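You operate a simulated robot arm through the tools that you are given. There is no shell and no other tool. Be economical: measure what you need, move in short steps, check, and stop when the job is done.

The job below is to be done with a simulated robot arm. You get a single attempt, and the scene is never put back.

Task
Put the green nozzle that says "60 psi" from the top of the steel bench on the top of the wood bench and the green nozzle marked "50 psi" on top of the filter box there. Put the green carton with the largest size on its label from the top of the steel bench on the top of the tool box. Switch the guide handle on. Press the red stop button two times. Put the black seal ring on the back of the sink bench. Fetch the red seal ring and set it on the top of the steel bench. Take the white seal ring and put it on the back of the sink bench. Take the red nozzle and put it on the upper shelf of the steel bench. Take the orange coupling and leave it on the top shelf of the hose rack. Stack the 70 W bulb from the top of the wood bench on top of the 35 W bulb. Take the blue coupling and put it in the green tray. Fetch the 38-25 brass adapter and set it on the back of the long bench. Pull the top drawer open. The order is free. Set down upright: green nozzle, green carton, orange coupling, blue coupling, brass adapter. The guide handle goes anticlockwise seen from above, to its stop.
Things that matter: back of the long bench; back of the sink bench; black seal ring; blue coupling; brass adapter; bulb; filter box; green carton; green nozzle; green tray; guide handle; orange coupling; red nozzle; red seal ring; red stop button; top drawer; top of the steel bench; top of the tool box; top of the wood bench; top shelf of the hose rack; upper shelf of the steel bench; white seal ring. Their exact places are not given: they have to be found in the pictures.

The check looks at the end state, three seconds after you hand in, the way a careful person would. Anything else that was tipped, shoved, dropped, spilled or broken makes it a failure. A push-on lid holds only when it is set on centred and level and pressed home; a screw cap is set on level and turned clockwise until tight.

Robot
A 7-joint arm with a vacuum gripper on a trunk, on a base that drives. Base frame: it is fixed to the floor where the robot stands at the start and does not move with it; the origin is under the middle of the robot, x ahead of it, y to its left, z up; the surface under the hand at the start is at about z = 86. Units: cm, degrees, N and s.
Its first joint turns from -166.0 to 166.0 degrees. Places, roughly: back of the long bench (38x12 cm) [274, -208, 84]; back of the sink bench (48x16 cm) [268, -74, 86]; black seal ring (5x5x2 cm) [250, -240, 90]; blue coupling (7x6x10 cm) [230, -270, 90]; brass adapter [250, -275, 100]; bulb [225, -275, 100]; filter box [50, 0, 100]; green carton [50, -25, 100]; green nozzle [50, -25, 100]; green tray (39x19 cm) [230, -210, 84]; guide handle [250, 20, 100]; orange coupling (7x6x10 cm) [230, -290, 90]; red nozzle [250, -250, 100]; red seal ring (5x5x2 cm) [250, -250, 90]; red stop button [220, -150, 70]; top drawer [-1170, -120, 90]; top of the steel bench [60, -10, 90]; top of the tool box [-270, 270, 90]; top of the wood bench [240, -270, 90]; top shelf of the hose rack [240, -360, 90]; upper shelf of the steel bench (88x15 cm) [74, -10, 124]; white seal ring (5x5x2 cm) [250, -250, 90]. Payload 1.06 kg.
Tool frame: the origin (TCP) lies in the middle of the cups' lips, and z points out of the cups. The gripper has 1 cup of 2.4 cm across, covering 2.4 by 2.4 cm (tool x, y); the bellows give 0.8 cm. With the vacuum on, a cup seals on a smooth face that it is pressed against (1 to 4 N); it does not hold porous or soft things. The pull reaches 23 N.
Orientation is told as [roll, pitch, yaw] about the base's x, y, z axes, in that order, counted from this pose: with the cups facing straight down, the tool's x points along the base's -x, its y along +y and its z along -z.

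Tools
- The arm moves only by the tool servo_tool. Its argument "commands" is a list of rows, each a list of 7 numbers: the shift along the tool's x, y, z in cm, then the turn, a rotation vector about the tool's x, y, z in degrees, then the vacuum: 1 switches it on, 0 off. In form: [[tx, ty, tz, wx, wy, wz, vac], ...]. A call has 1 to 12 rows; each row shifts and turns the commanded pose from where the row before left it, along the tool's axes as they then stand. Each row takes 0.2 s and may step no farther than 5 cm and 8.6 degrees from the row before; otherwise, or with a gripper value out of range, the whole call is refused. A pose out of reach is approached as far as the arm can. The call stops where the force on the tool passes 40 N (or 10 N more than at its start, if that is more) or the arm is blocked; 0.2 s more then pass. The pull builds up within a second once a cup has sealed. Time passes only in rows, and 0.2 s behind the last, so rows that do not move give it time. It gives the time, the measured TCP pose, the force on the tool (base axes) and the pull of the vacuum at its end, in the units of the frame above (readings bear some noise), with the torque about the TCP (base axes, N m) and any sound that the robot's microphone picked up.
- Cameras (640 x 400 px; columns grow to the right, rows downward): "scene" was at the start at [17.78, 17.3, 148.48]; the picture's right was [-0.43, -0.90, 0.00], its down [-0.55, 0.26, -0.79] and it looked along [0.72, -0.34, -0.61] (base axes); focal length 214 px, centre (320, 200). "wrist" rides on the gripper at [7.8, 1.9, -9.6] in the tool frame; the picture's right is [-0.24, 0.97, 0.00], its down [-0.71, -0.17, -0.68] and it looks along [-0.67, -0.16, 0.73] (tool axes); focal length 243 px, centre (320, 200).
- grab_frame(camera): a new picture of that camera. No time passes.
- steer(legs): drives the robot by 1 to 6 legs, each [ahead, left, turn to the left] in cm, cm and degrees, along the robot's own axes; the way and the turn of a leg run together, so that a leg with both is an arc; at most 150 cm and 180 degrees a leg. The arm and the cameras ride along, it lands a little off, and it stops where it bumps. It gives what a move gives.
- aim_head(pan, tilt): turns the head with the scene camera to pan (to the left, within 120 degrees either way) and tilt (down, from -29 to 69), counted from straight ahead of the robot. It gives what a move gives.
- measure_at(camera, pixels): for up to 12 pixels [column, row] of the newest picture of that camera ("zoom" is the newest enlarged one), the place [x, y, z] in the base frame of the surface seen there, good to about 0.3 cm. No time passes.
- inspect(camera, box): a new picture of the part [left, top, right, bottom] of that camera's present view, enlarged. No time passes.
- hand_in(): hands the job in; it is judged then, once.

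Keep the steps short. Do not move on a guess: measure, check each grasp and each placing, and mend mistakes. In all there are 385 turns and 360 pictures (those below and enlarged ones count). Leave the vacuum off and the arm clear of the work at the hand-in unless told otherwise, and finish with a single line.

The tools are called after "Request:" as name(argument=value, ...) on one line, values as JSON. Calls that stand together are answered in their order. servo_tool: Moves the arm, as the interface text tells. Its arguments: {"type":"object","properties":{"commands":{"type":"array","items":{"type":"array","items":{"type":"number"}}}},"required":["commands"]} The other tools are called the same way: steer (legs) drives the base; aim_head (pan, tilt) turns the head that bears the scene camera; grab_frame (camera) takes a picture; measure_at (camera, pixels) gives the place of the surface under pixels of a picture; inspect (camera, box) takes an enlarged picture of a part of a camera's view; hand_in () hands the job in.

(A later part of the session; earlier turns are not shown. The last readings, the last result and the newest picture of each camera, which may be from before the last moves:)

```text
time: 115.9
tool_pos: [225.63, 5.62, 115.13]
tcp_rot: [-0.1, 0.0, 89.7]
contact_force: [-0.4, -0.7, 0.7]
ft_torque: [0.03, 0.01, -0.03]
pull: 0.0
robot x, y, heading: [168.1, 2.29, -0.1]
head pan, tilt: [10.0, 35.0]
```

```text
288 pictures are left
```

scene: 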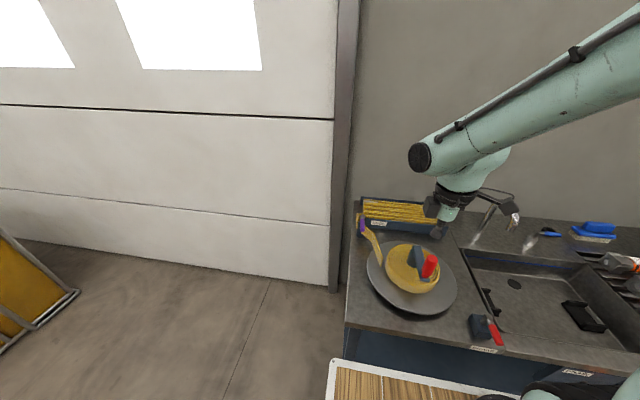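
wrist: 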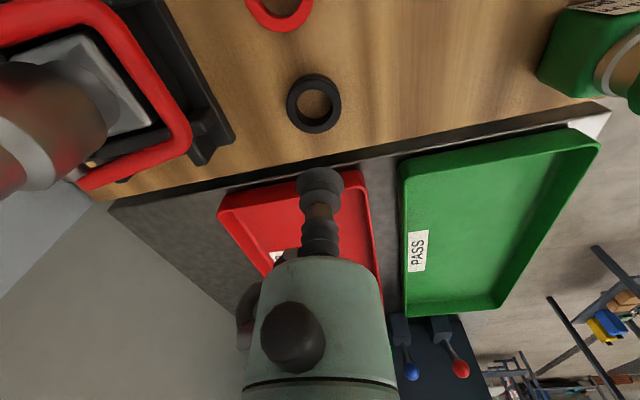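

Request:
inspect(camera="scene", box=[345, 185, 515, 365])

Request:
measure_at(camera="scene", pixels=[[362, 222], [366, 230], [375, 245], [412, 255], [430, 265], [430, 258], [405, 270], [379, 223], [360, 218], [496, 335], [383, 260], [420, 300]])

```text
2.22 times, centred on (430, 275) of scene
```

zoom: 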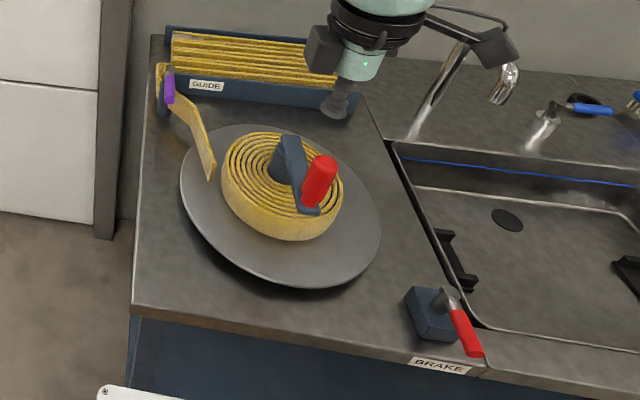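

```text
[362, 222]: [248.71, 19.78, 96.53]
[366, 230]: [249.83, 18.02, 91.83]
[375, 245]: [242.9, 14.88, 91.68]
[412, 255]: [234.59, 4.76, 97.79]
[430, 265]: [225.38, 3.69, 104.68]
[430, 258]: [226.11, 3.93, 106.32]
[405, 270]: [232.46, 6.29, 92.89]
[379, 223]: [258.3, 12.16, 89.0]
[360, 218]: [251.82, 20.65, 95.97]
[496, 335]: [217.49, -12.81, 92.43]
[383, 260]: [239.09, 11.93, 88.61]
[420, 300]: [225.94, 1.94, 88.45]
```

Request:
inspect(camera="scene", box=[345, 200, 405, 260])

Request:
grab_frame(camera="wrist")

```text
6.67 times, centred on (375, 230) of scene
```

zoom: 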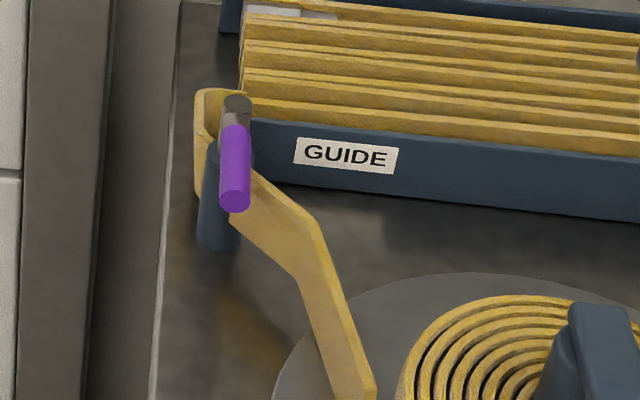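

```text
285 pictures are left
```

wrist: 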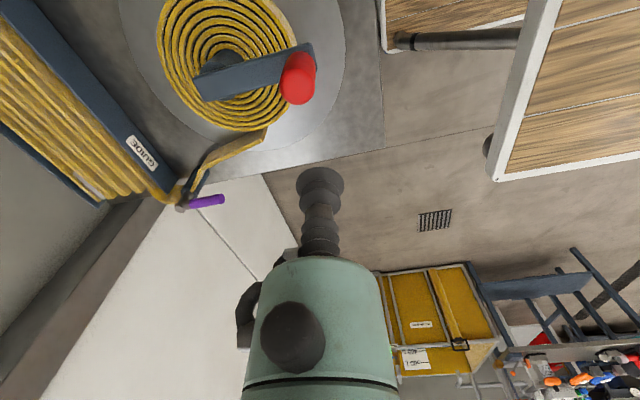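

The handle pivots on a post and its purple lever points toward the robot (-x). Anticlockwise from above means pushing the grip toward -y. I measure it.

Request:
measure_at(camera="wrist", pixels=[[192, 203], [200, 202], [208, 201], [216, 200], [222, 199], [183, 207], [178, 205], [208, 198], [208, 204]])

Request:
measure_at(camera="zoom", pixels=[[236, 105], [238, 140], [236, 170], [235, 205], [216, 235], [232, 120], [345, 150]])

```text
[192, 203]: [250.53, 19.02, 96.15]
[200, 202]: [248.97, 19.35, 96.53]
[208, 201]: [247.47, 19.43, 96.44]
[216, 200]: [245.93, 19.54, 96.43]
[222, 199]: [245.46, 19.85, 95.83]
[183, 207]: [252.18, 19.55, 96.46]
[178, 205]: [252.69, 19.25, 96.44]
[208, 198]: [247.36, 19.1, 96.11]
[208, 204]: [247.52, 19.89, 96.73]
```

```text
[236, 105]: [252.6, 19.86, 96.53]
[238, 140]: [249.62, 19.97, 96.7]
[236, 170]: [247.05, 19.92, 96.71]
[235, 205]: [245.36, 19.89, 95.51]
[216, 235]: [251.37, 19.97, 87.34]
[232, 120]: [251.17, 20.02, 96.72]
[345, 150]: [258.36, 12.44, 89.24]
```

Pivot ≈(252.7,20), lever along -x at z≈96. I bring the cup to the +y side of the grip: (246.7,24.5).

Request:
servo_tool(commands=[[-3.15, -3.52, 0, 0, 0, 0, 0], [-3.15, -3.52, 0, 0, 0, 0, 0], [-3.15, -3.52, 0, 0, 0, 0, 0], [-3.15, -3.52, 0, 0, 0, 0, 0], [-3.15, -3.52, 0, 0, 0, 0, 0], [-3.15, -3.52, 0, 0, 0, 0, 0], [0, 0, 5, 0, 0, 0, 0], [0, 0, 5, 0, 0, 0, 0], [0, 0, 5, 0, 0, 0, 0], [0, 0, 5, 0, 0, 0, 0], [0, 0, 0, 0, 0, 0, 0]])

Request:
inspect(camera="scene", box=[325, 180, 425, 260])

```text
time: 118.3
tool_pos: [246.62, 24.61, 95.18]
tcp_rot: [-0.1, 0.0, 89.7]
contact_force: [-0.9, 0.1, 0.5]
ft_torque: [0.0, 0.01, 0.02]
pull: 0.1
robot x, y, heading: [168.26, 2.18, 0.1]
head pan, tilt: [10.0, 35.0]
```

```text
5.00 times, centred on (375, 220) of scene
```

zoom: 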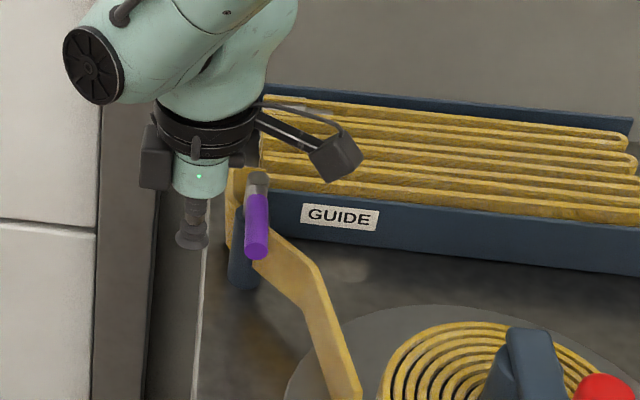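

Push along the arc toward -y.

Request:
servo_tool(commands=[[0, 0, 0.9, 0, 0, 0, 0], [2.65, 0, 0, 0, 0, 0, 0], [1.61, 0.24, 0, 0, 0, 0, 0], [1.64, -0.14, 0, 0, 0, 0, 0], [1.55, -0.57, 0, 0, 0, 0, 0], [1.35, -0.93, 0, 0, 0, 0, 0]])

Request:
inspect(camera="scene", box=[325, 180, 425, 260])

```text
time: 119.7
tool_pos: [247.89, 15.42, 94.2]
tcp_rot: [0.0, -0.1, 89.8]
contact_force: [-0.2, 0.1, 0.1]
ft_torque: [0.01, -0.01, 0.04]
pull: 0.0
robot x, y, heading: [168.06, 2.41, 0.5]
head pan, tilt: [10.0, 35.0]
```

```text
5.00 times, centred on (375, 220) of scene
```

zoom: 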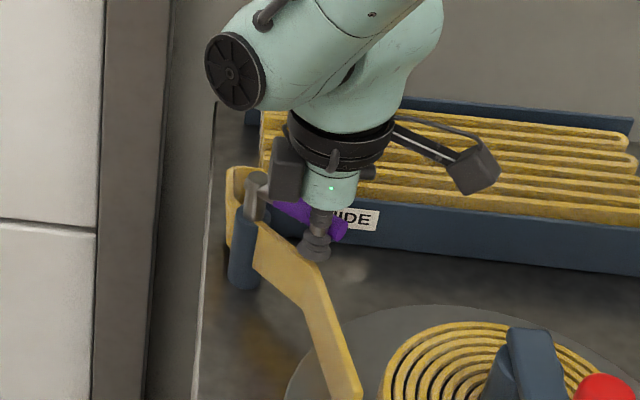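

The lever swings along. Continue to the stop with force checks.

Request:
servo_tool(commands=[[1.06, -1.26, 0, 0, 0, 0, 0], [0.69, -1.49, 0, 0, 0, 0, 0]])

Request:
servo_tool(commands=[[0.3, -1.6, 0, 0, 0, 0, 0]])

Request:
inspect(camera="scene", box=[325, 180, 425, 260])

```text
time: 120.3
tool_pos: [250.76, 13.71, 94.12]
tcp_rot: [0.0, 0.1, 89.6]
contact_force: [0.3, 0.7, 0.7]
ft_torque: [0.02, 0.02, 0.02]
pull: 0.0
robot x, y, heading: [168.14, 2.39, -0.0]
head pan, tilt: [10.0, 35.0]
```

```text
time: 120.7
tool_pos: [252.01, 13.42, 94.05]
tcp_rot: [0.3, 0.1, 89.8]
contact_force: [-23.9, 5.4, -13.1]
ft_torque: [-0.04, -0.59, 0.32]
pull: 0.0
robot x, y, heading: [168.2, 1.58, -0.1]
head pan, tilt: [10.0, 35.0]
```

```text
5.00 times, centred on (375, 220) of scene
```

zoom: 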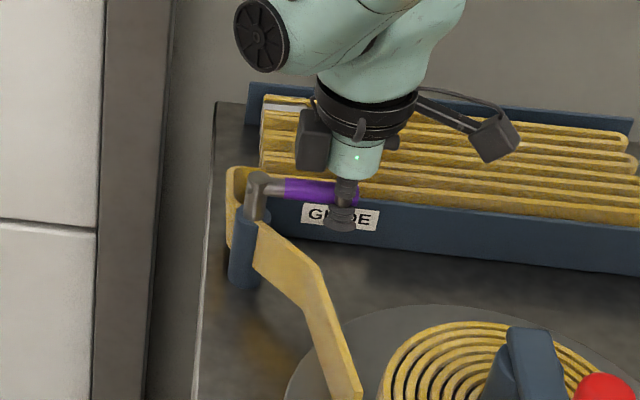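

Resistance of 24 N with the lever along -y: the stop. Withdraw toward -x and up.

Request:
servo_tool(commands=[[0, 1.5, 0, 0, 0, 0, 0], [0, 2.5, 0, 0, 0, 0, 0], [0, 0, -5, 0, 0, 0, 0], [0, 0, -5, 0, 0, 0, 0], [0, 0, -5, 0, 0, 0, 0], [0, 0, -5, 0, 0, 0, 0], [2, 4, 0, 0, 0, 0, 0], [2, 4, 0, 0, 0, 0, 0], [2, 4, 0, 0, 0, 0, 0], [2, 4, 0, 0, 0, 0, 0], [2, 4, 0, 0, 0, 0, 0]])

Request:
inspect(camera="scene", box=[325, 180, 425, 260])

```text
time: 121.1
tool_pos: [251.63, 13.41, 94.07]
tcp_rot: [-0.4, -0.3, 89.5]
contact_force: [9.5, 5.6, -20.6]
ft_torque: [-0.18, 0.26, -0.49]
pull: 0.0
robot x, y, heading: [168.34, 2.47, -0.0]
head pan, tilt: [10.0, 35.0]
stopped in row 1: the force on the tool passed its limit at 47 N (the readings are from after the stop); the commanded pose is now the measured one
```

```text
5.00 times, centred on (375, 220) of scene
```

zoom: 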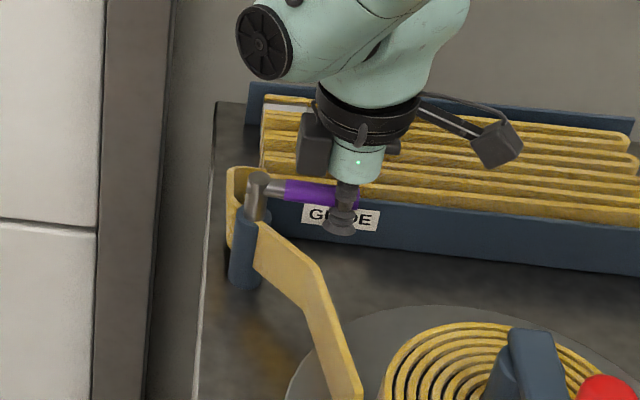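

The cup is caught a bit on the lever. I relax, lower slightly and slide off.

Request:
servo_tool(commands=[[0, 0, 0, 0, 0, 0, 0], [0, 0, 0.3, 0, 0, 0, 0]])

Request:
grab_frame(camera="wrist")

```text
time: 121.7
tool_pos: [251.67, 13.49, 93.94]
tcp_rot: [-0.5, -0.3, 89.6]
contact_force: [-2.0, 5.0, -6.2]
ft_torque: [-0.16, 0.01, 0.19]
pull: 0.0
robot x, y, heading: [168.28, 2.69, 0.3]
head pan, tilt: [10.0, 35.0]
```

```text
280 pictures are left
```

wrist: 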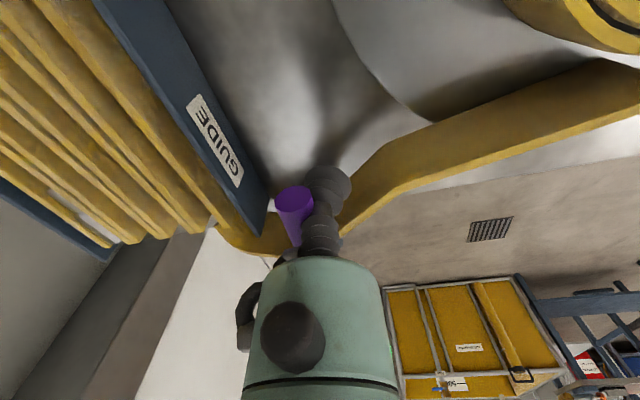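

Request:
servo_tool(commands=[[0, 0.3, 0.2, 0, 0, 0, 0], [0, 0.3, 0, 0, 0, 0, 0]])

```text
time: 122.3
tool_pos: [251.09, 13.44, 93.78]
tcp_rot: [-0.7, -0.3, 89.6]
contact_force: [15.8, 13.1, 1.4]
ft_torque: [-0.29, 0.29, -0.61]
pull: 0.0
robot x, y, heading: [167.88, 2.27, -0.1]
head pan, tilt: [10.0, 35.0]
```

Request:
inspect(camera="scene", box=[355, 195, 405, 235])

Request:
inspect(camera="wrist", box=[200, 150, 380, 350])

```text
10.00 times, centred on (380, 215) of scene
```

zoom: 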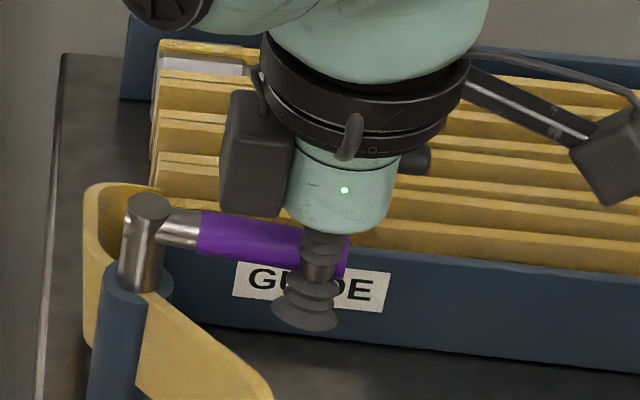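

```text
2.00 times, centred on (290, 250) of wrist
```

zoom: 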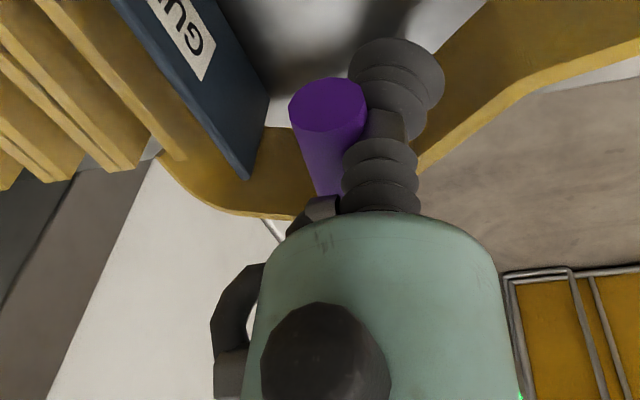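

Request:
servo_tool(commands=[[0, 0, -0.4, 0, 0, 0, 0], [0, 0, 0, 0, 0, 0, 0]])

```text
time: 122.9
tool_pos: [251.03, 13.66, 94.06]
tcp_rot: [-0.4, -0.2, 89.7]
contact_force: [7.7, 19.0, -10.4]
ft_torque: [-0.47, 0.23, -0.1]
pull: 0.0
robot x, y, heading: [167.97, 2.06, -0.2]
head pan, tilt: [10.0, 35.0]
```

Request:
servo_tool(commands=[[-0.4, 0, 0, 0, 0, 0, 0], [0, 0, 0.2, 0, 0, 0, 0]])

```text
time: 123.5
tool_pos: [250.92, 13.56, 93.99]
tcp_rot: [-0.5, -0.1, 89.5]
contact_force: [-3.6, -3.9, -1.3]
ft_torque: [0.09, -0.05, 0.13]
pull: 0.1
robot x, y, heading: [168.25, 2.47, -0.1]
head pan, tilt: [10.0, 35.0]
```

Request:
servo_tool(commands=[[0, 0.4, 0, 0, 0, 0, 0], [0, 0, 0, 0, 0, 0, 0]])

Request:
inspect(camera="scene", box=[355, 195, 405, 235])

```text
time: 124.1
tool_pos: [250.69, 13.58, 94.05]
tcp_rot: [-0.5, -0.2, 89.5]
contact_force: [6.7, -8.0, -1.4]
ft_torque: [0.2, 0.13, -0.5]
pull: 0.1
robot x, y, heading: [168.53, 2.31, -0.1]
head pan, tilt: [10.0, 35.0]
```

```text
10.00 times, centred on (380, 215) of scene
```

zoom: 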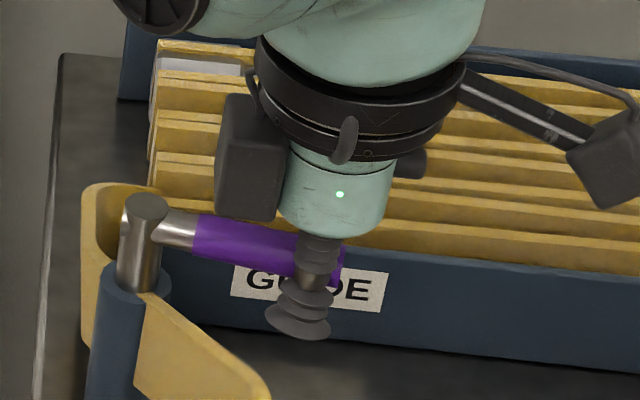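

The lever seems squeezed between the bellows and dragged along. I slide off its free end instead, along -y.

Request:
servo_tool(commands=[[0.5, 0, 0, 0, 0, 0, 0], [0.5, 0, 0, 0, 0, 0, 0], [0.5, 0, 0, 0, 0, 0, 0]])

```text
time: 124.9
tool_pos: [250.53, 12.35, 93.72]
tcp_rot: [-0.5, -0.2, 89.5]
contact_force: [-0.4, -0.4, 0.3]
ft_torque: [-0.03, 0.03, 0.0]
pull: 0.1
robot x, y, heading: [168.31, 2.39, -0.1]
head pan, tilt: [10.0, 35.0]
```

Freed, zero force. I go 1.5 cm further along -y, then away toward -x.

Request:
servo_tool(commands=[[0.8, 0.2, 0, 0, 0, 0, 0], [0.8, 0.3, 0, 0, 0, 0, 0], [0, 1.5, 0, 0, 0, 0, 0], [0, 2, 0, 0, 0, 0, 0]])

Request:
inspect(camera="scene", box=[345, 195, 405, 245])

```text
time: 125.9
tool_pos: [246.69, 10.62, 93.83]
tcp_rot: [-0.5, -0.3, 89.5]
contact_force: [0.0, 0.0, -0.7]
ft_torque: [-0.01, -0.01, 0.01]
pull: 0.1
robot x, y, heading: [168.27, 2.51, -0.1]
head pan, tilt: [10.0, 35.0]
```

```text
8.00 times, centred on (375, 220) of scene
```

zoom: 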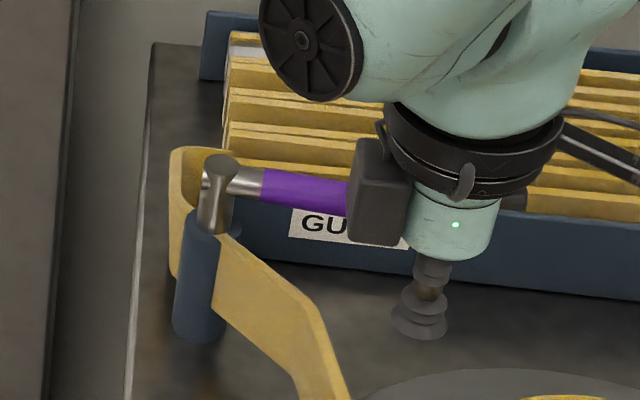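

Request:
servo_tool(commands=[[0, 1, -4, 0, 0, 0, 0], [0, 1, -4.5, 0, 0, 0, 0], [0, 4, 0, 0, 0, 0, 0], [4, 3, 0, 0, 0, 0, 0]])

Request:
inspect(camera="scene", box=[345, 195, 405, 245])

```text
time: 126.9
tool_pos: [237.89, 6.8, 102.3]
tcp_rot: [-0.7, -0.2, 89.6]
contact_force: [-0.1, -0.1, -0.7]
ft_torque: [-0.03, 0.02, 0.0]
pull: 0.0
robot x, y, heading: [168.14, 2.79, -0.1]
head pan, tilt: [10.0, 35.0]
```

```text
8.00 times, centred on (375, 220) of scene
```

zoom: 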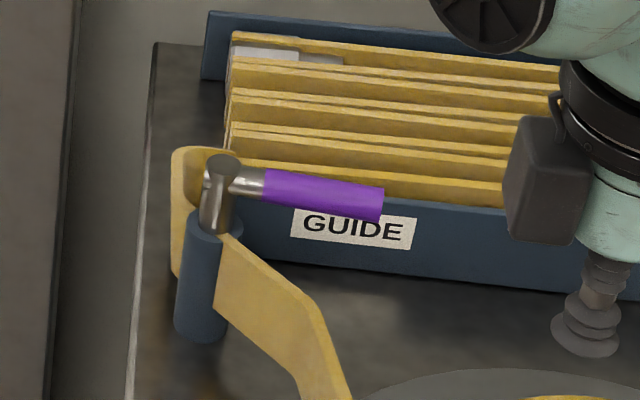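

Request:
measure_at(camera="zoom", pixels=[[220, 163], [250, 178], [280, 183], [310, 190], [340, 198], [370, 203], [340, 190], [340, 208], [310, 182]])

```text
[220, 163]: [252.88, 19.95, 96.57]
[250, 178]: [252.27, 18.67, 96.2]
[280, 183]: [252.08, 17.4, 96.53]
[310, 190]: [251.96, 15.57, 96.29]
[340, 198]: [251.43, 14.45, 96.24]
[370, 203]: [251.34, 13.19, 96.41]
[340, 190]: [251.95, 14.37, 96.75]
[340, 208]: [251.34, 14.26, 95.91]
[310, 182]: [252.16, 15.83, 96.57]
```

Lever sits ~9° short of the -y direction (dragged back a little). I push again with the cup's lower rim only (z≈95.4), so that it isn't squeezed.

Request:
servo_tool(commands=[[-3.6, -3, 0, 0, 0, 0, 0], [-3.6, -3, 0, 0, 0, 0, 0], [0, -3, 2, 0, 0, 0, 0], [0, 0, 4.9, 0, 0, 0, 0], [0, 0, 0, 0, 0, 0, 0]])

Request:
servo_tool(commands=[[0, -1, 0, 0, 0, 0, 0], [0, -1, 0, 0, 0, 0, 0], [0, -0.5, 0, 0, 0, 0, 0], [0, -0.5, 0, 0, 0, 0, 0]])

```text
time: 128.1
tool_pos: [246.26, 13.89, 95.28]
tcp_rot: [-0.6, -0.4, 89.6]
contact_force: [-0.7, -0.1, -0.3]
ft_torque: [-0.01, 0.0, -0.04]
pull: 0.1
robot x, y, heading: [168.43, 2.19, -0.1]
head pan, tilt: [10.0, 35.0]
```

```text
time: 129.1
tool_pos: [249.56, 13.83, 95.45]
tcp_rot: [-0.4, -0.2, 89.5]
contact_force: [-0.2, -0.6, -0.1]
ft_torque: [-0.01, 0.01, -0.01]
pull: 0.1
robot x, y, heading: [168.28, 2.6, -0.1]
head pan, tilt: [10.0, 35.0]
```

Request:
servo_tool(commands=[[0, -0.5, 0, 0, 0, 0, 0], [0, -0.4, 0, 0, 0, 0, 0], [0, -0.3, 0, 0, 0, 0, 0]])

Request:
servo_tool(commands=[[0, -0.3, 0, 0, 0, 0, 0]])

```text
time: 129.9
tool_pos: [250.72, 13.95, 95.54]
tcp_rot: [-0.5, -0.3, 89.6]
contact_force: [-1.9, 0.0, 0.2]
ft_torque: [0.03, -0.03, 0.0]
pull: 0.1
robot x, y, heading: [168.06, 2.39, 0.0]
head pan, tilt: [10.0, 35.0]
```

```text
time: 130.3
tool_pos: [251.13, 13.9, 95.5]
tcp_rot: [-0.4, -0.3, 89.6]
contact_force: [-1.9, 0.2, -0.3]
ft_torque: [0.02, 0.02, -0.03]
pull: 0.0
robot x, y, heading: [168.1, 2.07, -0.1]
head pan, tilt: [10.0, 35.0]
```

Request:
servo_tool(commands=[[0, -0.3, 0, 0, 0, 0, 0]])

Request:
servo_tool(commands=[[0, -0.3, 0, 0, 0, 0, 0]])

Request:
inspect(camera="scene", box=[345, 195, 405, 245])

```text
time: 130.7
tool_pos: [251.16, 14.01, 95.31]
tcp_rot: [-0.2, -0.2, 89.4]
contact_force: [-19.3, -4.1, 0.7]
ft_torque: [0.09, -0.03, 0.01]
pull: 0.0
robot x, y, heading: [167.94, 2.5, -0.0]
head pan, tilt: [10.0, 35.0]
```

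```text
time: 131.1
tool_pos: [251.21, 13.92, 95.2]
tcp_rot: [0.1, -0.1, 89.5]
contact_force: [-16.2, -1.2, 1.8]
ft_torque: [0.05, -0.08, -0.02]
pull: 0.0
robot x, y, heading: [168.32, 2.54, -0.1]
head pan, tilt: [10.0, 35.0]
stopped in row 1: the force on the tool passed its limit at 42 N (the readings are from after the stop); the commanded pose is now the measured one
```

```text
8.00 times, centred on (375, 220) of scene
```

zoom: 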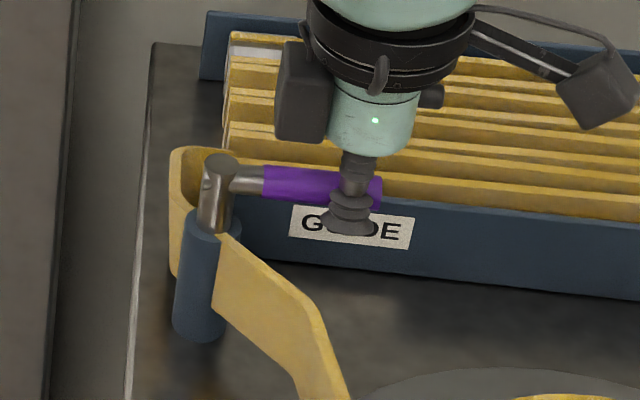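

At the hard stop. Withdraw slowly toward -x.

Request:
servo_tool(commands=[[0, 0.5, 0, 0, 0, 0, 0], [0, 0.7, 0, 0, 0, 0, 0], [0, 1, 0, 0, 0, 0, 0], [0, 2, 0, 0, 0, 0, 0], [0, 0, -4, 0, 0, 0, 0], [0, 3, -4, 0, 0, 0, 0], [3, 3, 0, 0, 0, 0, 0]])

Request:
inspect(camera="scene", box=[345, 195, 405, 245])

Request:
measure_at(camera="zoom", pixels=[[220, 163], [250, 178], [280, 180], [310, 182], [340, 185], [370, 187]])

```text
time: 132.7
tool_pos: [241.26, 11.0, 103.35]
tcp_rot: [-0.1, -0.1, 89.5]
contact_force: [0.1, -0.2, 0.5]
ft_torque: [0.01, 0.03, 0.0]
pull: 0.1
robot x, y, heading: [168.41, 2.43, -0.2]
head pan, tilt: [10.0, 35.0]
```

```text
8.00 times, centred on (375, 220) of scene
```

zoom: 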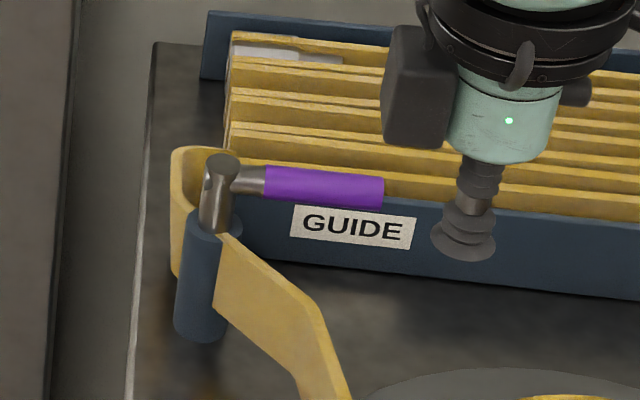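

```text
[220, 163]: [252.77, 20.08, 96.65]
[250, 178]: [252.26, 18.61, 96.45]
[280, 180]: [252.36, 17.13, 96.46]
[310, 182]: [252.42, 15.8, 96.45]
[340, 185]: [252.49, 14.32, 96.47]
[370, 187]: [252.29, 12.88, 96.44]
```

Handle is at its stop and stays. Next the red stop button: drive back and right to y≈-150.

Request:
steer(legs=[[-35, -30, 0], [0, -122, 0]])

Request:
aim_head(pan=0, tilt=40)

Request:
grab_frame(camera="scene")

```text
time: 141.2
tool_pos: [206.56, -139.55, 103.36]
tcp_rot: [-0.1, -0.3, 89.1]
contact_force: [-0.7, 0.4, 0.0]
ft_torque: [-0.01, 0.0, -0.03]
pull: 0.0
robot x, y, heading: [133.71, -147.55, -0.4]
head pan, tilt: [10.0, 35.0]
```

```text
time: 141.9
tool_pos: [206.73, -139.61, 103.36]
tcp_rot: [-0.1, -0.2, 89.3]
contact_force: [-0.6, -0.1, -0.5]
ft_torque: [-0.03, 0.04, 0.03]
pull: 0.1
robot x, y, heading: [133.43, -147.97, -0.4]
head pan, tilt: [0.0, 40.0]
```

```text
272 pictures are left
```

scene: 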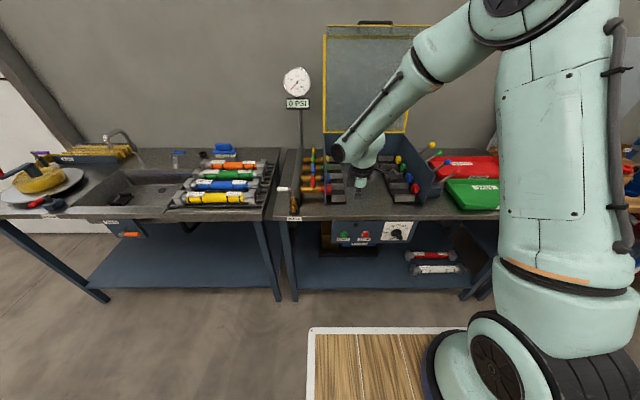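

Request:
inspect(camera="scene", box=[310, 210, 430, 270])

Request:
measure_at(camera="scene", pixels=[[365, 236], [344, 237], [397, 232], [365, 245], [340, 220], [320, 400], [380, 245]])

```text
5.33 times, centred on (370, 240) of scene
```

zoom: 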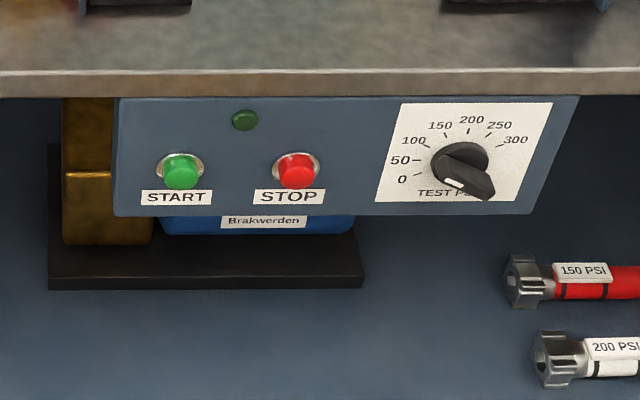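

```text
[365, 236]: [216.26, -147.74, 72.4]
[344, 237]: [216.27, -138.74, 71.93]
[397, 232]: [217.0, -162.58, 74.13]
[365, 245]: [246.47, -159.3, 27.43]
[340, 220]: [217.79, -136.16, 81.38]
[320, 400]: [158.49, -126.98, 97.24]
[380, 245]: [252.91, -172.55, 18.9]
```

Button cap front at about (216,-147.7,72). It faces -x, so I back off 15 cm and turn the tool to point along +x.

Request:
steer(legs=[[-15, 0, 0.4]])

Request:
servo_tool(commands=[[0, 0, 0, 8.5, 0, 0, 0], [0, 0, 0, 8.5, 0, 0, 0], [0, 0, 0, 8.5, 0, 0, 0], [0, 0, 0, 8.5, 0, 0, 0], [0, 0, 0, 8.5, 0, 0, 0], [0, 0, 0, 8.5, 0, 0, 0], [0, 0, 0, 8.5, 0, 0, 0], [0, 0, 0, 8.5, 0, 0, 0], [0, 0, 0, 8.5, 0, 0, 0], [0, 0, 0, 8.5, 0, 0, 0], [0, 0, 0, 5, 0, 0, 0]])

Request:
grab_frame(camera="scene")

```text
time: 143.3
tool_pos: [191.24, -139.01, 103.39]
tcp_rot: [0.0, -0.2, 89.6]
contact_force: [-0.1, -0.3, 0.7]
ft_torque: [0.0, 0.02, 0.0]
pull: 0.0
robot x, y, heading: [117.93, -147.68, -0.2]
head pan, tilt: [0.0, 40.0]
```

```text
time: 145.7
tool_pos: [191.33, -139.11, 103.38]
tcp_rot: [-90.1, -0.1, 89.6]
contact_force: [-0.1, 0.2, -0.1]
ft_torque: [-0.04, 0.03, 0.05]
pull: 0.0
robot x, y, heading: [118.52, -147.79, -0.0]
head pan, tilt: [0.0, 40.0]
```

```text
270 pictures are left
```

scene: 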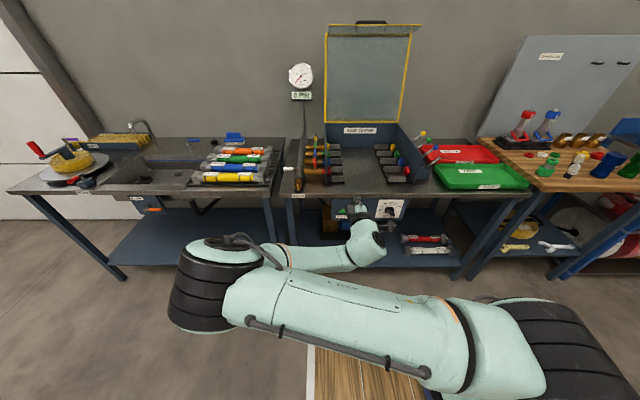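

Tool points ahead. Lower toward z=72 in stages and shift right.

Request:
servo_tool(commands=[[1.4, 4.2, 0, 0, 0, 0, 0], [1.4, 4.2, 0, 0, 0, 0, 0], [1.4, 4.2, 0, 0, 0, 0, 0], [1.4, 4.2, 0, 0, 0, 0, 0]])

Request:
grab_frame(camera="scene")

Request:
grab_frame(camera="wrist")

```text
time: 146.7
tool_pos: [191.22, -144.46, 86.67]
tcp_rot: [-90.1, -0.2, 89.6]
contact_force: [0.3, -0.1, -0.5]
ft_torque: [0.02, -0.02, 0.01]
pull: 0.1
robot x, y, heading: [118.34, -147.89, 0.2]
head pan, tilt: [0.0, 40.0]
```

```text
269 pictures are left
```

scene: 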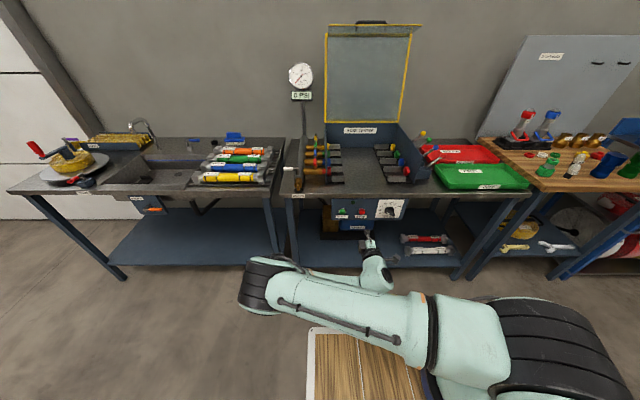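

```text
268 pictures are left
```

wrist: 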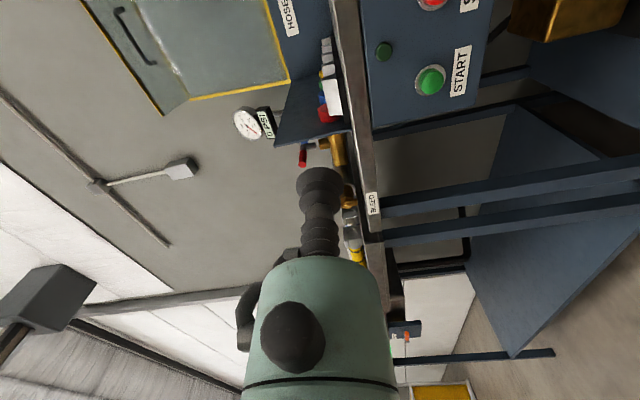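

I check the arm's height over the deck.

Request:
measure_at(camera="scene", pixels=[[340, 325], [400, 340], [310, 270], [265, 300], [330, 335], [372, 275], [318, 345], [365, 345]])

```text
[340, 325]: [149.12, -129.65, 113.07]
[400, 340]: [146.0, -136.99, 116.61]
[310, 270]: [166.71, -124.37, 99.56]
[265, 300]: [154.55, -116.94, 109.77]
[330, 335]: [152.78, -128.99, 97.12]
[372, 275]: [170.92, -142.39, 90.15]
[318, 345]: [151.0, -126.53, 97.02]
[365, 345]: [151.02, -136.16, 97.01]
```

I extend forward first (this lifts the elbow off the deck), then lower.

Request:
servo_tool(commands=[[0.8, 0, 4.2, 0, 0, 0, 0], [0.8, 0, 4.2, 0, 0, 0, 0], [0.8, 0, 4.2, 0, 0, 0, 0], [0.8, 0, 3, 0, 0, 0, 0], [0, 3.5, 0, 0, 0, 0, 0], [0, 3.5, 0, 0, 0, 0, 0]])

Request:
grab_frame(camera="scene")

Request:
measure_at(camera="scene", pixels=[[340, 310], [400, 320], [310, 290], [280, 300], [375, 330], [372, 255], [318, 345], [330, 320]])

```text
time: 148.1
tool_pos: [206.67, -147.73, 79.59]
tcp_rot: [-90.1, -0.2, 89.6]
contact_force: [-0.1, 0.7, 0.2]
ft_torque: [0.0, 0.0, 0.0]
pull: 0.0
robot x, y, heading: [118.18, -147.96, -0.1]
head pan, tilt: [0.0, 40.0]
```

```text
267 pictures are left
```

scene: 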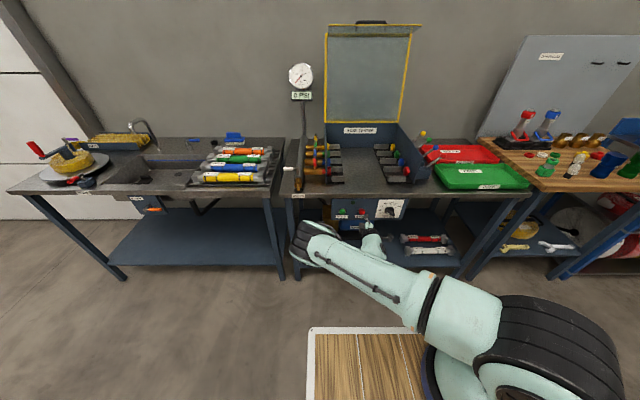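

```text
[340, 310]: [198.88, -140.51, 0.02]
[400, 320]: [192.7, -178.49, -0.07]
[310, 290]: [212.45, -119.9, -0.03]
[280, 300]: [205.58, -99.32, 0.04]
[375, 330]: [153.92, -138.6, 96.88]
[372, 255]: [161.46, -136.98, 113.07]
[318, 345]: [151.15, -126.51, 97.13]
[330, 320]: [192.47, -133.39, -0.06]
```

Arm is well above the deck. Lower to z≈72 and look with the wrist camera.

Request:
servo_tool(commands=[[0, 3.8, 0, 0, 0, 0, 0], [0, 3.8, 0, 0, 0, 0, 0], [0, 0, 0, 0, 0, 0, 0]])

Request:
grab_frame(camera="wrist")

```text
time: 148.9
tool_pos: [206.84, -147.73, 71.89]
tcp_rot: [-90.1, -0.1, 89.6]
contact_force: [-0.5, -0.6, 0.1]
ft_torque: [-0.01, 0.0, -0.01]
pull: 0.1
robot x, y, heading: [117.75, -147.94, 0.1]
head pan, tilt: [0.0, 40.0]
```

```text
266 pictures are left
```

wrist: 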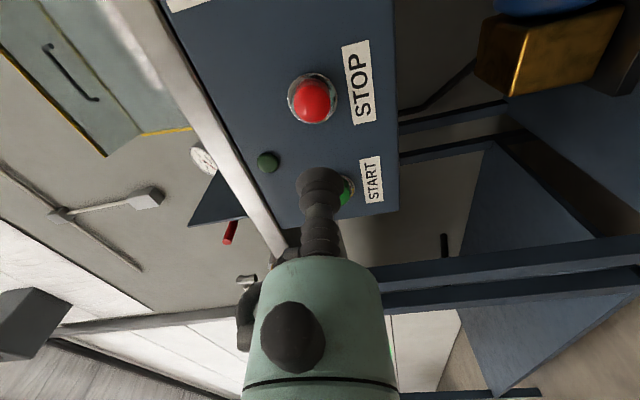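

Request:
measure_at(camera="wrist", pixels=[[313, 102], [307, 100], [320, 102], [312, 94], [312, 110], [291, 90], [335, 110], [280, 60], [316, 104]])

```text
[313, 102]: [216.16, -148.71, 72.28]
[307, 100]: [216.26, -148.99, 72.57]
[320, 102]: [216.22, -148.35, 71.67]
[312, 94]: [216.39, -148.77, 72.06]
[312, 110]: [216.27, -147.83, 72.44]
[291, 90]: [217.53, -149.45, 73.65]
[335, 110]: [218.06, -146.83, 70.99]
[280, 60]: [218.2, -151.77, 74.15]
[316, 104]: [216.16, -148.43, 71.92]
```

Button centre ≈(216.2,-148.3,72.2). Align and approach to 1 cm.

Request:
servo_tool(commands=[[0.55, -0.3, 4, 0, 0, 0, 0], [0, 0, 4.2, 0, 0, 0, 0], [0, 0, 0, 0, 0, 0, 0]])

Request:
inspect(camera="wrist", box=[260, 110, 380, 230])

```text
time: 149.7
tool_pos: [215.24, -148.3, 72.11]
tcp_rot: [-90.2, -0.2, 89.6]
contact_force: [0.1, 0.3, -0.1]
ft_torque: [-0.01, 0.0, 0.03]
pull: 0.0
robot x, y, heading: [118.39, -147.59, -0.0]
head pan, tilt: [0.0, 40.0]
```

```text
3.33 times, centred on (320, 170) of wrist
```

zoom: 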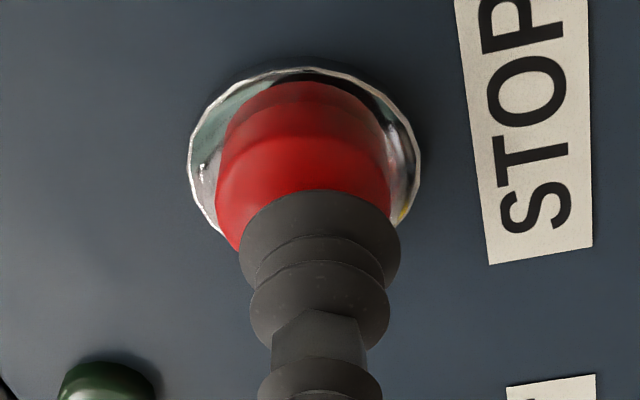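

Press forward in small steps.

Request:
servo_tool(commands=[[0, 0, 0.5, 0, 0, 0, 0], [0, 0, 0.4, 0, 0, 0, 0], [0, 0, 0.3, 0, 0, 0, 0], [0, 0, 0.3, 0, 0, 0, 0]])

Request:
servo_tool(commands=[[0, 0, 0.3, 0, 0, 0, 0]])

```text
time: 150.7
tool_pos: [216.57, -148.5, 72.24]
tcp_rot: [-90.1, -0.2, 89.6]
contact_force: [-1.5, 0.2, -0.2]
ft_torque: [-0.06, 0.01, 0.02]
pull: 0.0
robot x, y, heading: [117.87, -147.58, -0.2]
head pan, tilt: [0.0, 40.0]
```

```text
time: 151.1
tool_pos: [216.75, -148.5, 72.28]
tcp_rot: [-90.1, -0.2, 89.5]
contact_force: [-0.5, 0.2, -0.1]
ft_torque: [-0.01, 0.02, -0.01]
pull: 0.0
robot x, y, heading: [118.29, -147.92, 0.0]
head pan, tilt: [0.0, 40.0]
```

Request:
servo_tool(commands=[[0, 0, 0.2, 0, 0, 0, 0]])

Request:
servo_tool(commands=[[0, 0, 0.2, 0, 0, 0, 0]])

Request:
inspect(camera="wrist", box=[260, 110, 380, 230])

```text
time: 151.5
tool_pos: [216.9, -148.49, 72.24]
tcp_rot: [-90.0, -0.2, 89.6]
contact_force: [-2.2, -0.4, 1.1]
ft_torque: [0.04, -0.02, -0.01]
pull: 0.1
robot x, y, heading: [117.84, -147.48, 0.1]
head pan, tilt: [0.0, 40.0]
heard: click
```

```text
time: 151.9
tool_pos: [217.26, -148.42, 72.29]
tcp_rot: [-90.1, -0.1, 89.6]
contact_force: [-2.9, -0.6, -0.6]
ft_torque: [-0.02, -0.05, 0.0]
pull: 0.1
robot x, y, heading: [118.26, -147.8, 0.1]
head pan, tilt: [0.0, 40.0]
```

```text
3.33 times, centred on (320, 170) of wrist
```

zoom: 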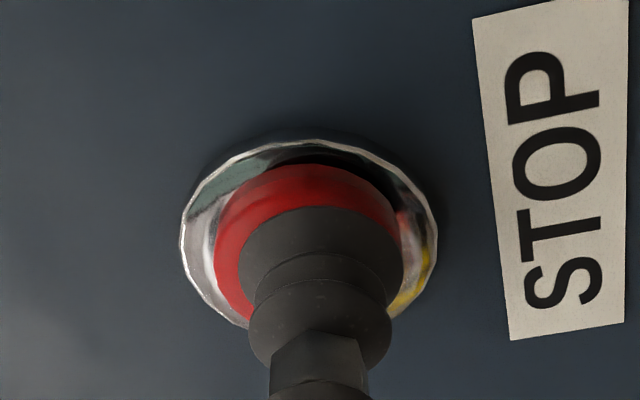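

Click heard: first press. Release fully, then press again.

Request:
servo_tool(commands=[[0, 0, -1, 0, 0, 0, 0], [0, 0, -1.5, 0, 0, 0, 0], [0, 0, 0, 0, 0, 0, 0], [0, 0, 0, 0, 0, 0, 0]])

Request:
servo_tool(commands=[[0, 0, 1, 0, 0, 0, 0], [0, 0, 0.5, 0, 0, 0, 0], [0, 0, 0.4, 0, 0, 0, 0], [0, 0, 0.4, 0, 0, 0, 0], [0, 0, 0.2, 0, 0, 0, 0]])

```text
time: 152.9
tool_pos: [214.85, -148.31, 72.3]
tcp_rot: [-90.1, -0.2, 89.7]
contact_force: [0.3, 1.2, -0.9]
ft_torque: [-0.01, -0.02, -0.03]
pull: 0.0
robot x, y, heading: [118.23, -147.85, -0.0]
head pan, tilt: [0.0, 40.0]
```

```text
time: 154.1
tool_pos: [217.18, -148.47, 72.18]
tcp_rot: [-90.1, -0.2, 89.6]
contact_force: [-2.3, -0.5, -0.9]
ft_torque: [0.01, -0.01, 0.02]
pull: 0.2
robot x, y, heading: [118.11, -148.04, -0.1]
head pan, tilt: [0.0, 40.0]
heard: click
```

Second click. Retract by the same way and turn the tool down again.

Request:
servo_tool(commands=[[0, 0, -2, 0, 0, 0, 0], [0, 0, -4, 0, 0, 0, 0], [0, 0, -4, 0, 0, 0, 0], [0, -4.5, -1, 0, 0, 0, 0], [0, -4.5, -1, 0, 0, 0, 0], [0, -4.5, 0, 0, 0, 0, 0], [0, -4.5, 0, 0, 0, 0, 0], [0, -4.5, 0, 0, 0, 0, 0], [0, -4.5, 0, 0, 0, 0, 0], [0, -4.5, 0, 0, 0, 0, 0], [0, -4.5, 0, 0, 0, 0, 0]])

Request:
servo_tool(commands=[[0, 0, 0, -8.5, 0, 0, 0], [0, 0, 0, -8.5, 0, 0, 0], [0, 0, 0, -8.5, 0, 0, 0], [0, 0, 0, -8.5, 0, 0, 0], [0, 0, 0, -8.5, 0, 0, 0], [0, 0, 0, -8.5, 0, 0, 0], [0, 0, 0, -8.5, 0, 0, 0], [0, 0, 0, -8.5, 0, 0, 0], [0, 0, 0, -8.5, 0, 0, 0], [0, 0, 0, -8.5, 0, 0, 0], [0, 0, 0, -5, 0, 0, 0]])

```text
time: 156.5
tool_pos: [205.31, -148.46, 108.18]
tcp_rot: [-90.0, -0.1, 89.6]
contact_force: [-0.3, -0.2, 0.8]
ft_torque: [-0.03, 0.0, 0.0]
pull: 0.1
robot x, y, heading: [118.18, -147.62, 0.0]
head pan, tilt: [0.0, 40.0]
```

```text
time: 158.9
tool_pos: [205.07, -148.44, 108.31]
tcp_rot: [-0.1, -0.2, 89.6]
contact_force: [0.3, 0.2, 0.2]
ft_torque: [-0.01, 0.0, -0.03]
pull: 0.1
robot x, y, heading: [117.95, -148.39, 0.3]
head pan, tilt: [0.0, 40.0]
```

Now to the wood bench: tuck the hand and drive to about (168,-245).

Request:
servo_tool(commands=[[0, 4.5, -1, 0, 0, 0, 0], [0, 4.5, -1, 0, 0, 0, 0], [0, 4.5, -1, 0, 0, 0, 0], [0, 4.5, -1, 0, 0, 0, 0], [0, 4.5, -1, 0, 0, 0, 0], [0, 4.5, -1, 0, 0, 0, 0]])

Request:
steer(legs=[[25, -97, 0], [26, 0, 0]])

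Request:
aim_head(pan=-10, tilt=40)

Request:
grab_frame(camera="scene")

```text
time: 160.3
tool_pos: [178.22, -148.26, 114.2]
tcp_rot: [-0.1, -0.2, 89.5]
contact_force: [0.0, -0.1, 0.5]
ft_torque: [0.03, 0.05, -0.04]
pull: 0.0
robot x, y, heading: [118.2, -147.84, -0.2]
head pan, tilt: [0.0, 40.0]
```

```text
time: 166.9
tool_pos: [229.16, -245.91, 114.27]
tcp_rot: [-0.1, -0.1, 89.1]
contact_force: [-0.2, -1.2, -0.4]
ft_torque: [-0.04, -0.01, -0.02]
pull: 0.1
robot x, y, heading: [168.94, -245.22, -0.4]
head pan, tilt: [0.0, 40.0]
```

```text
time: 167.7
tool_pos: [229.17, -245.88, 114.22]
tcp_rot: [-0.2, -0.1, 89.1]
contact_force: [0.1, 0.7, 0.3]
ft_torque: [0.02, 0.01, 0.01]
pull: 0.0
robot x, y, heading: [168.73, -245.11, -0.7]
head pan, tilt: [-10.0, 40.0]
```

```text
263 pictures are left
```

scene: 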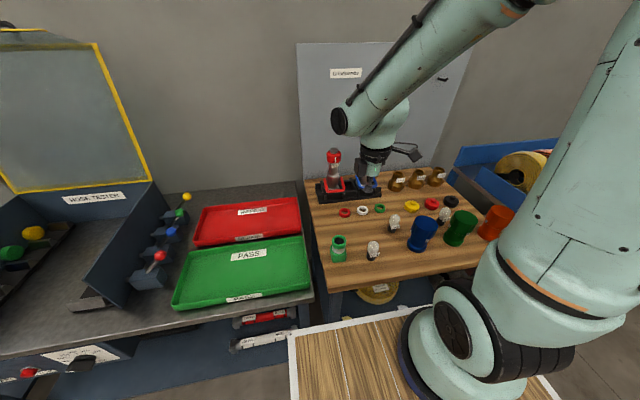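

Request:
inspect(camera="scene", box=[380, 180, 520, 270])

Request:
inspect(camera="scene", box=[160, 185, 320, 315])

Request:
measure_at(camera="scene", pixels=[[423, 222], [412, 222], [436, 223], [423, 216], [424, 229], [240, 275], [290, 265], [200, 285], [235, 243]])

```text
4.44 times, centred on (450, 225) of scene
```

zoom: 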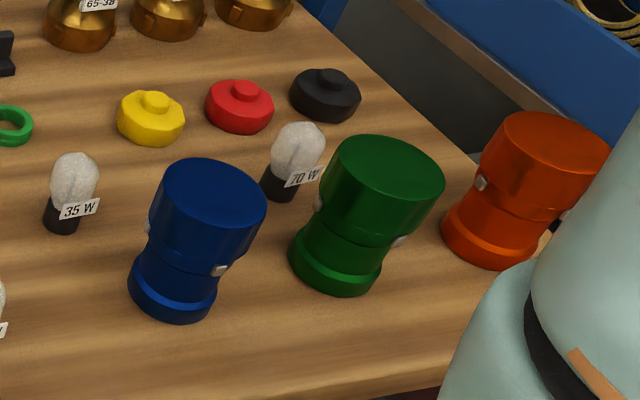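

```text
3.08 times, centred on (240, 250) of scene
```

zoom: 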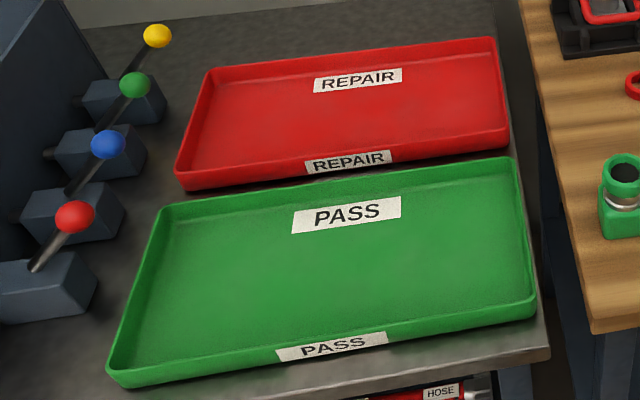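

```text
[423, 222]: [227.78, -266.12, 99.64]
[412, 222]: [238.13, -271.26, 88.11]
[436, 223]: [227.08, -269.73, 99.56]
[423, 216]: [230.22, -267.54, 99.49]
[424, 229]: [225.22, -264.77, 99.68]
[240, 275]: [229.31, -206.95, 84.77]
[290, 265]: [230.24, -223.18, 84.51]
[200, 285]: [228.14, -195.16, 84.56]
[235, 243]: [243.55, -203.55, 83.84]
```

Blue coupling top centre ≈(227.3,-266.8,99.6). Go above it and press on.

Request:
servo_tool(commands=[[4.2, 0.4, 0, 0, 0, 0, 0], [4.2, 0.4, 0, 0, 0, 0, 0], [4.2, 0.4, 0, 0, 0, 0, 0], [4.2, 0.4, 0, 0, 0, 0, 0], [4.1, 0.3, 0, 0, 0, 0, 0], [0, 0, 5, 0, 0, 0, 0], [0, 0, 5, 0, 0, 0, 0], [0, 0, 2.5, 0, 0, 0, 1], [0, 0, 0, 0, 0, 0, 1]])

Request:
inspect(camera="wrist", box=[230, 80, 410, 230])

```text
time: 169.7
tool_pos: [226.84, -266.57, 101.58]
tcp_rot: [-0.1, -0.2, 89.1]
contact_force: [0.1, 0.4, 0.0]
ft_torque: [-0.05, -0.01, -0.01]
pull: 0.1
robot x, y, heading: [169.5, -244.84, -0.2]
head pan, tilt: [-10.0, 40.0]
```

```text
2.67 times, centred on (320, 155) of wrist
```

zoom: 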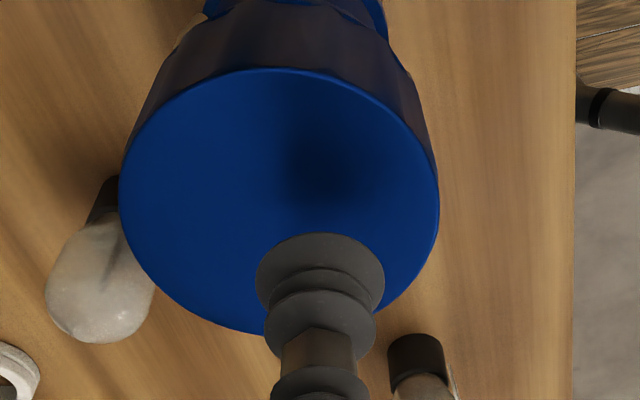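

Shift 0.8 cm toward +x and press down.

Request:
servo_tool(commands=[[0, -0.8, 1, 0, 0, 0, 1], [0, 0, 0.7, 0, 0, 0, 1], [0, 0, 0.5, 0, 0, 0, 1], [0, 0, 0.2, 0, 0, 0, 1], [0, 0, 0, 0, 0, 0, 1], [0, 0, 0, 0, 0, 0, 1], [0, 0, 0, 0, 0, 0, 1]])

```text
time: 171.2
tool_pos: [227.68, -266.62, 99.18]
tcp_rot: [-0.1, -0.2, 89.1]
contact_force: [-3.1, 0.6, 6.1]
ft_torque: [-0.01, 0.03, -0.01]
pull: 22.4
robot x, y, heading: [169.47, -244.62, -0.5]
head pan, tilt: [-10.0, 40.0]
```

Sealed. Lift and carry to the green tray at (229.5,-211).

Request:
servo_tool(commands=[[0, 0, -0.5, 0, 0, 0, 1], [0, 0, -2, 0, 0, 0, 1], [0, 0, -4, 0, 0, 0, 1], [0, 0, -4.5, 0, 0, 0, 1], [0, 0, -4.5, 0, 0, 0, 1], [0, 0, -3, 0, 0, 0, 1]])

Request:
servo_tool(commands=[[-4.6, -0.1, 0, 0, 0, 0, 1], [-4.6, -0.2, 0, 0, 0, 0, 1], [-4.6, -0.2, 0, 0, 0, 0, 1], [-4.6, -0.2, 0, 0, 0, 0, 1], [-4.6, -0.2, 0, 0, 0, 0, 1], [-4.6, -0.1, 0, 0, 0, 0, 1], [-4.6, -0.2, 0, 0, 0, 0, 1], [-4.6, -0.2, 0, 0, 0, 0, 1], [-4.6, -0.2, 0, 0, 0, 0, 1], [-4.6, -0.2, 0, 0, 0, 0, 1], [-4.6, -0.1, 0, 0, 0, 0, 1], [-4.6, -0.1, 0, 0, 0, 0, 1]])

Request:
grab_frame(camera="scene")

```text
time: 172.7
tool_pos: [227.75, -266.67, 117.67]
tcp_rot: [-0.2, -0.1, 89.0]
contact_force: [0.8, 0.4, -3.6]
ft_torque: [-0.01, 0.04, -0.03]
pull: 23.1
robot x, y, heading: [169.21, -245.19, -0.1]
head pan, tilt: [-10.0, 40.0]
```

```text
time: 175.2
tool_pos: [230.83, -211.6, 117.87]
tcp_rot: [-0.1, -0.1, 89.0]
contact_force: [0.0, -0.3, -3.8]
ft_torque: [-0.02, 0.02, 0.0]
pull: 22.7
robot x, y, heading: [169.47, -244.98, -0.7]
head pan, tilt: [-10.0, 40.0]
```

```text
259 pictures are left
```

scene: 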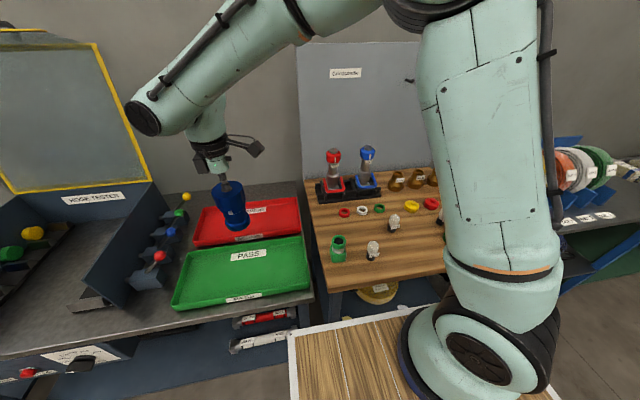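

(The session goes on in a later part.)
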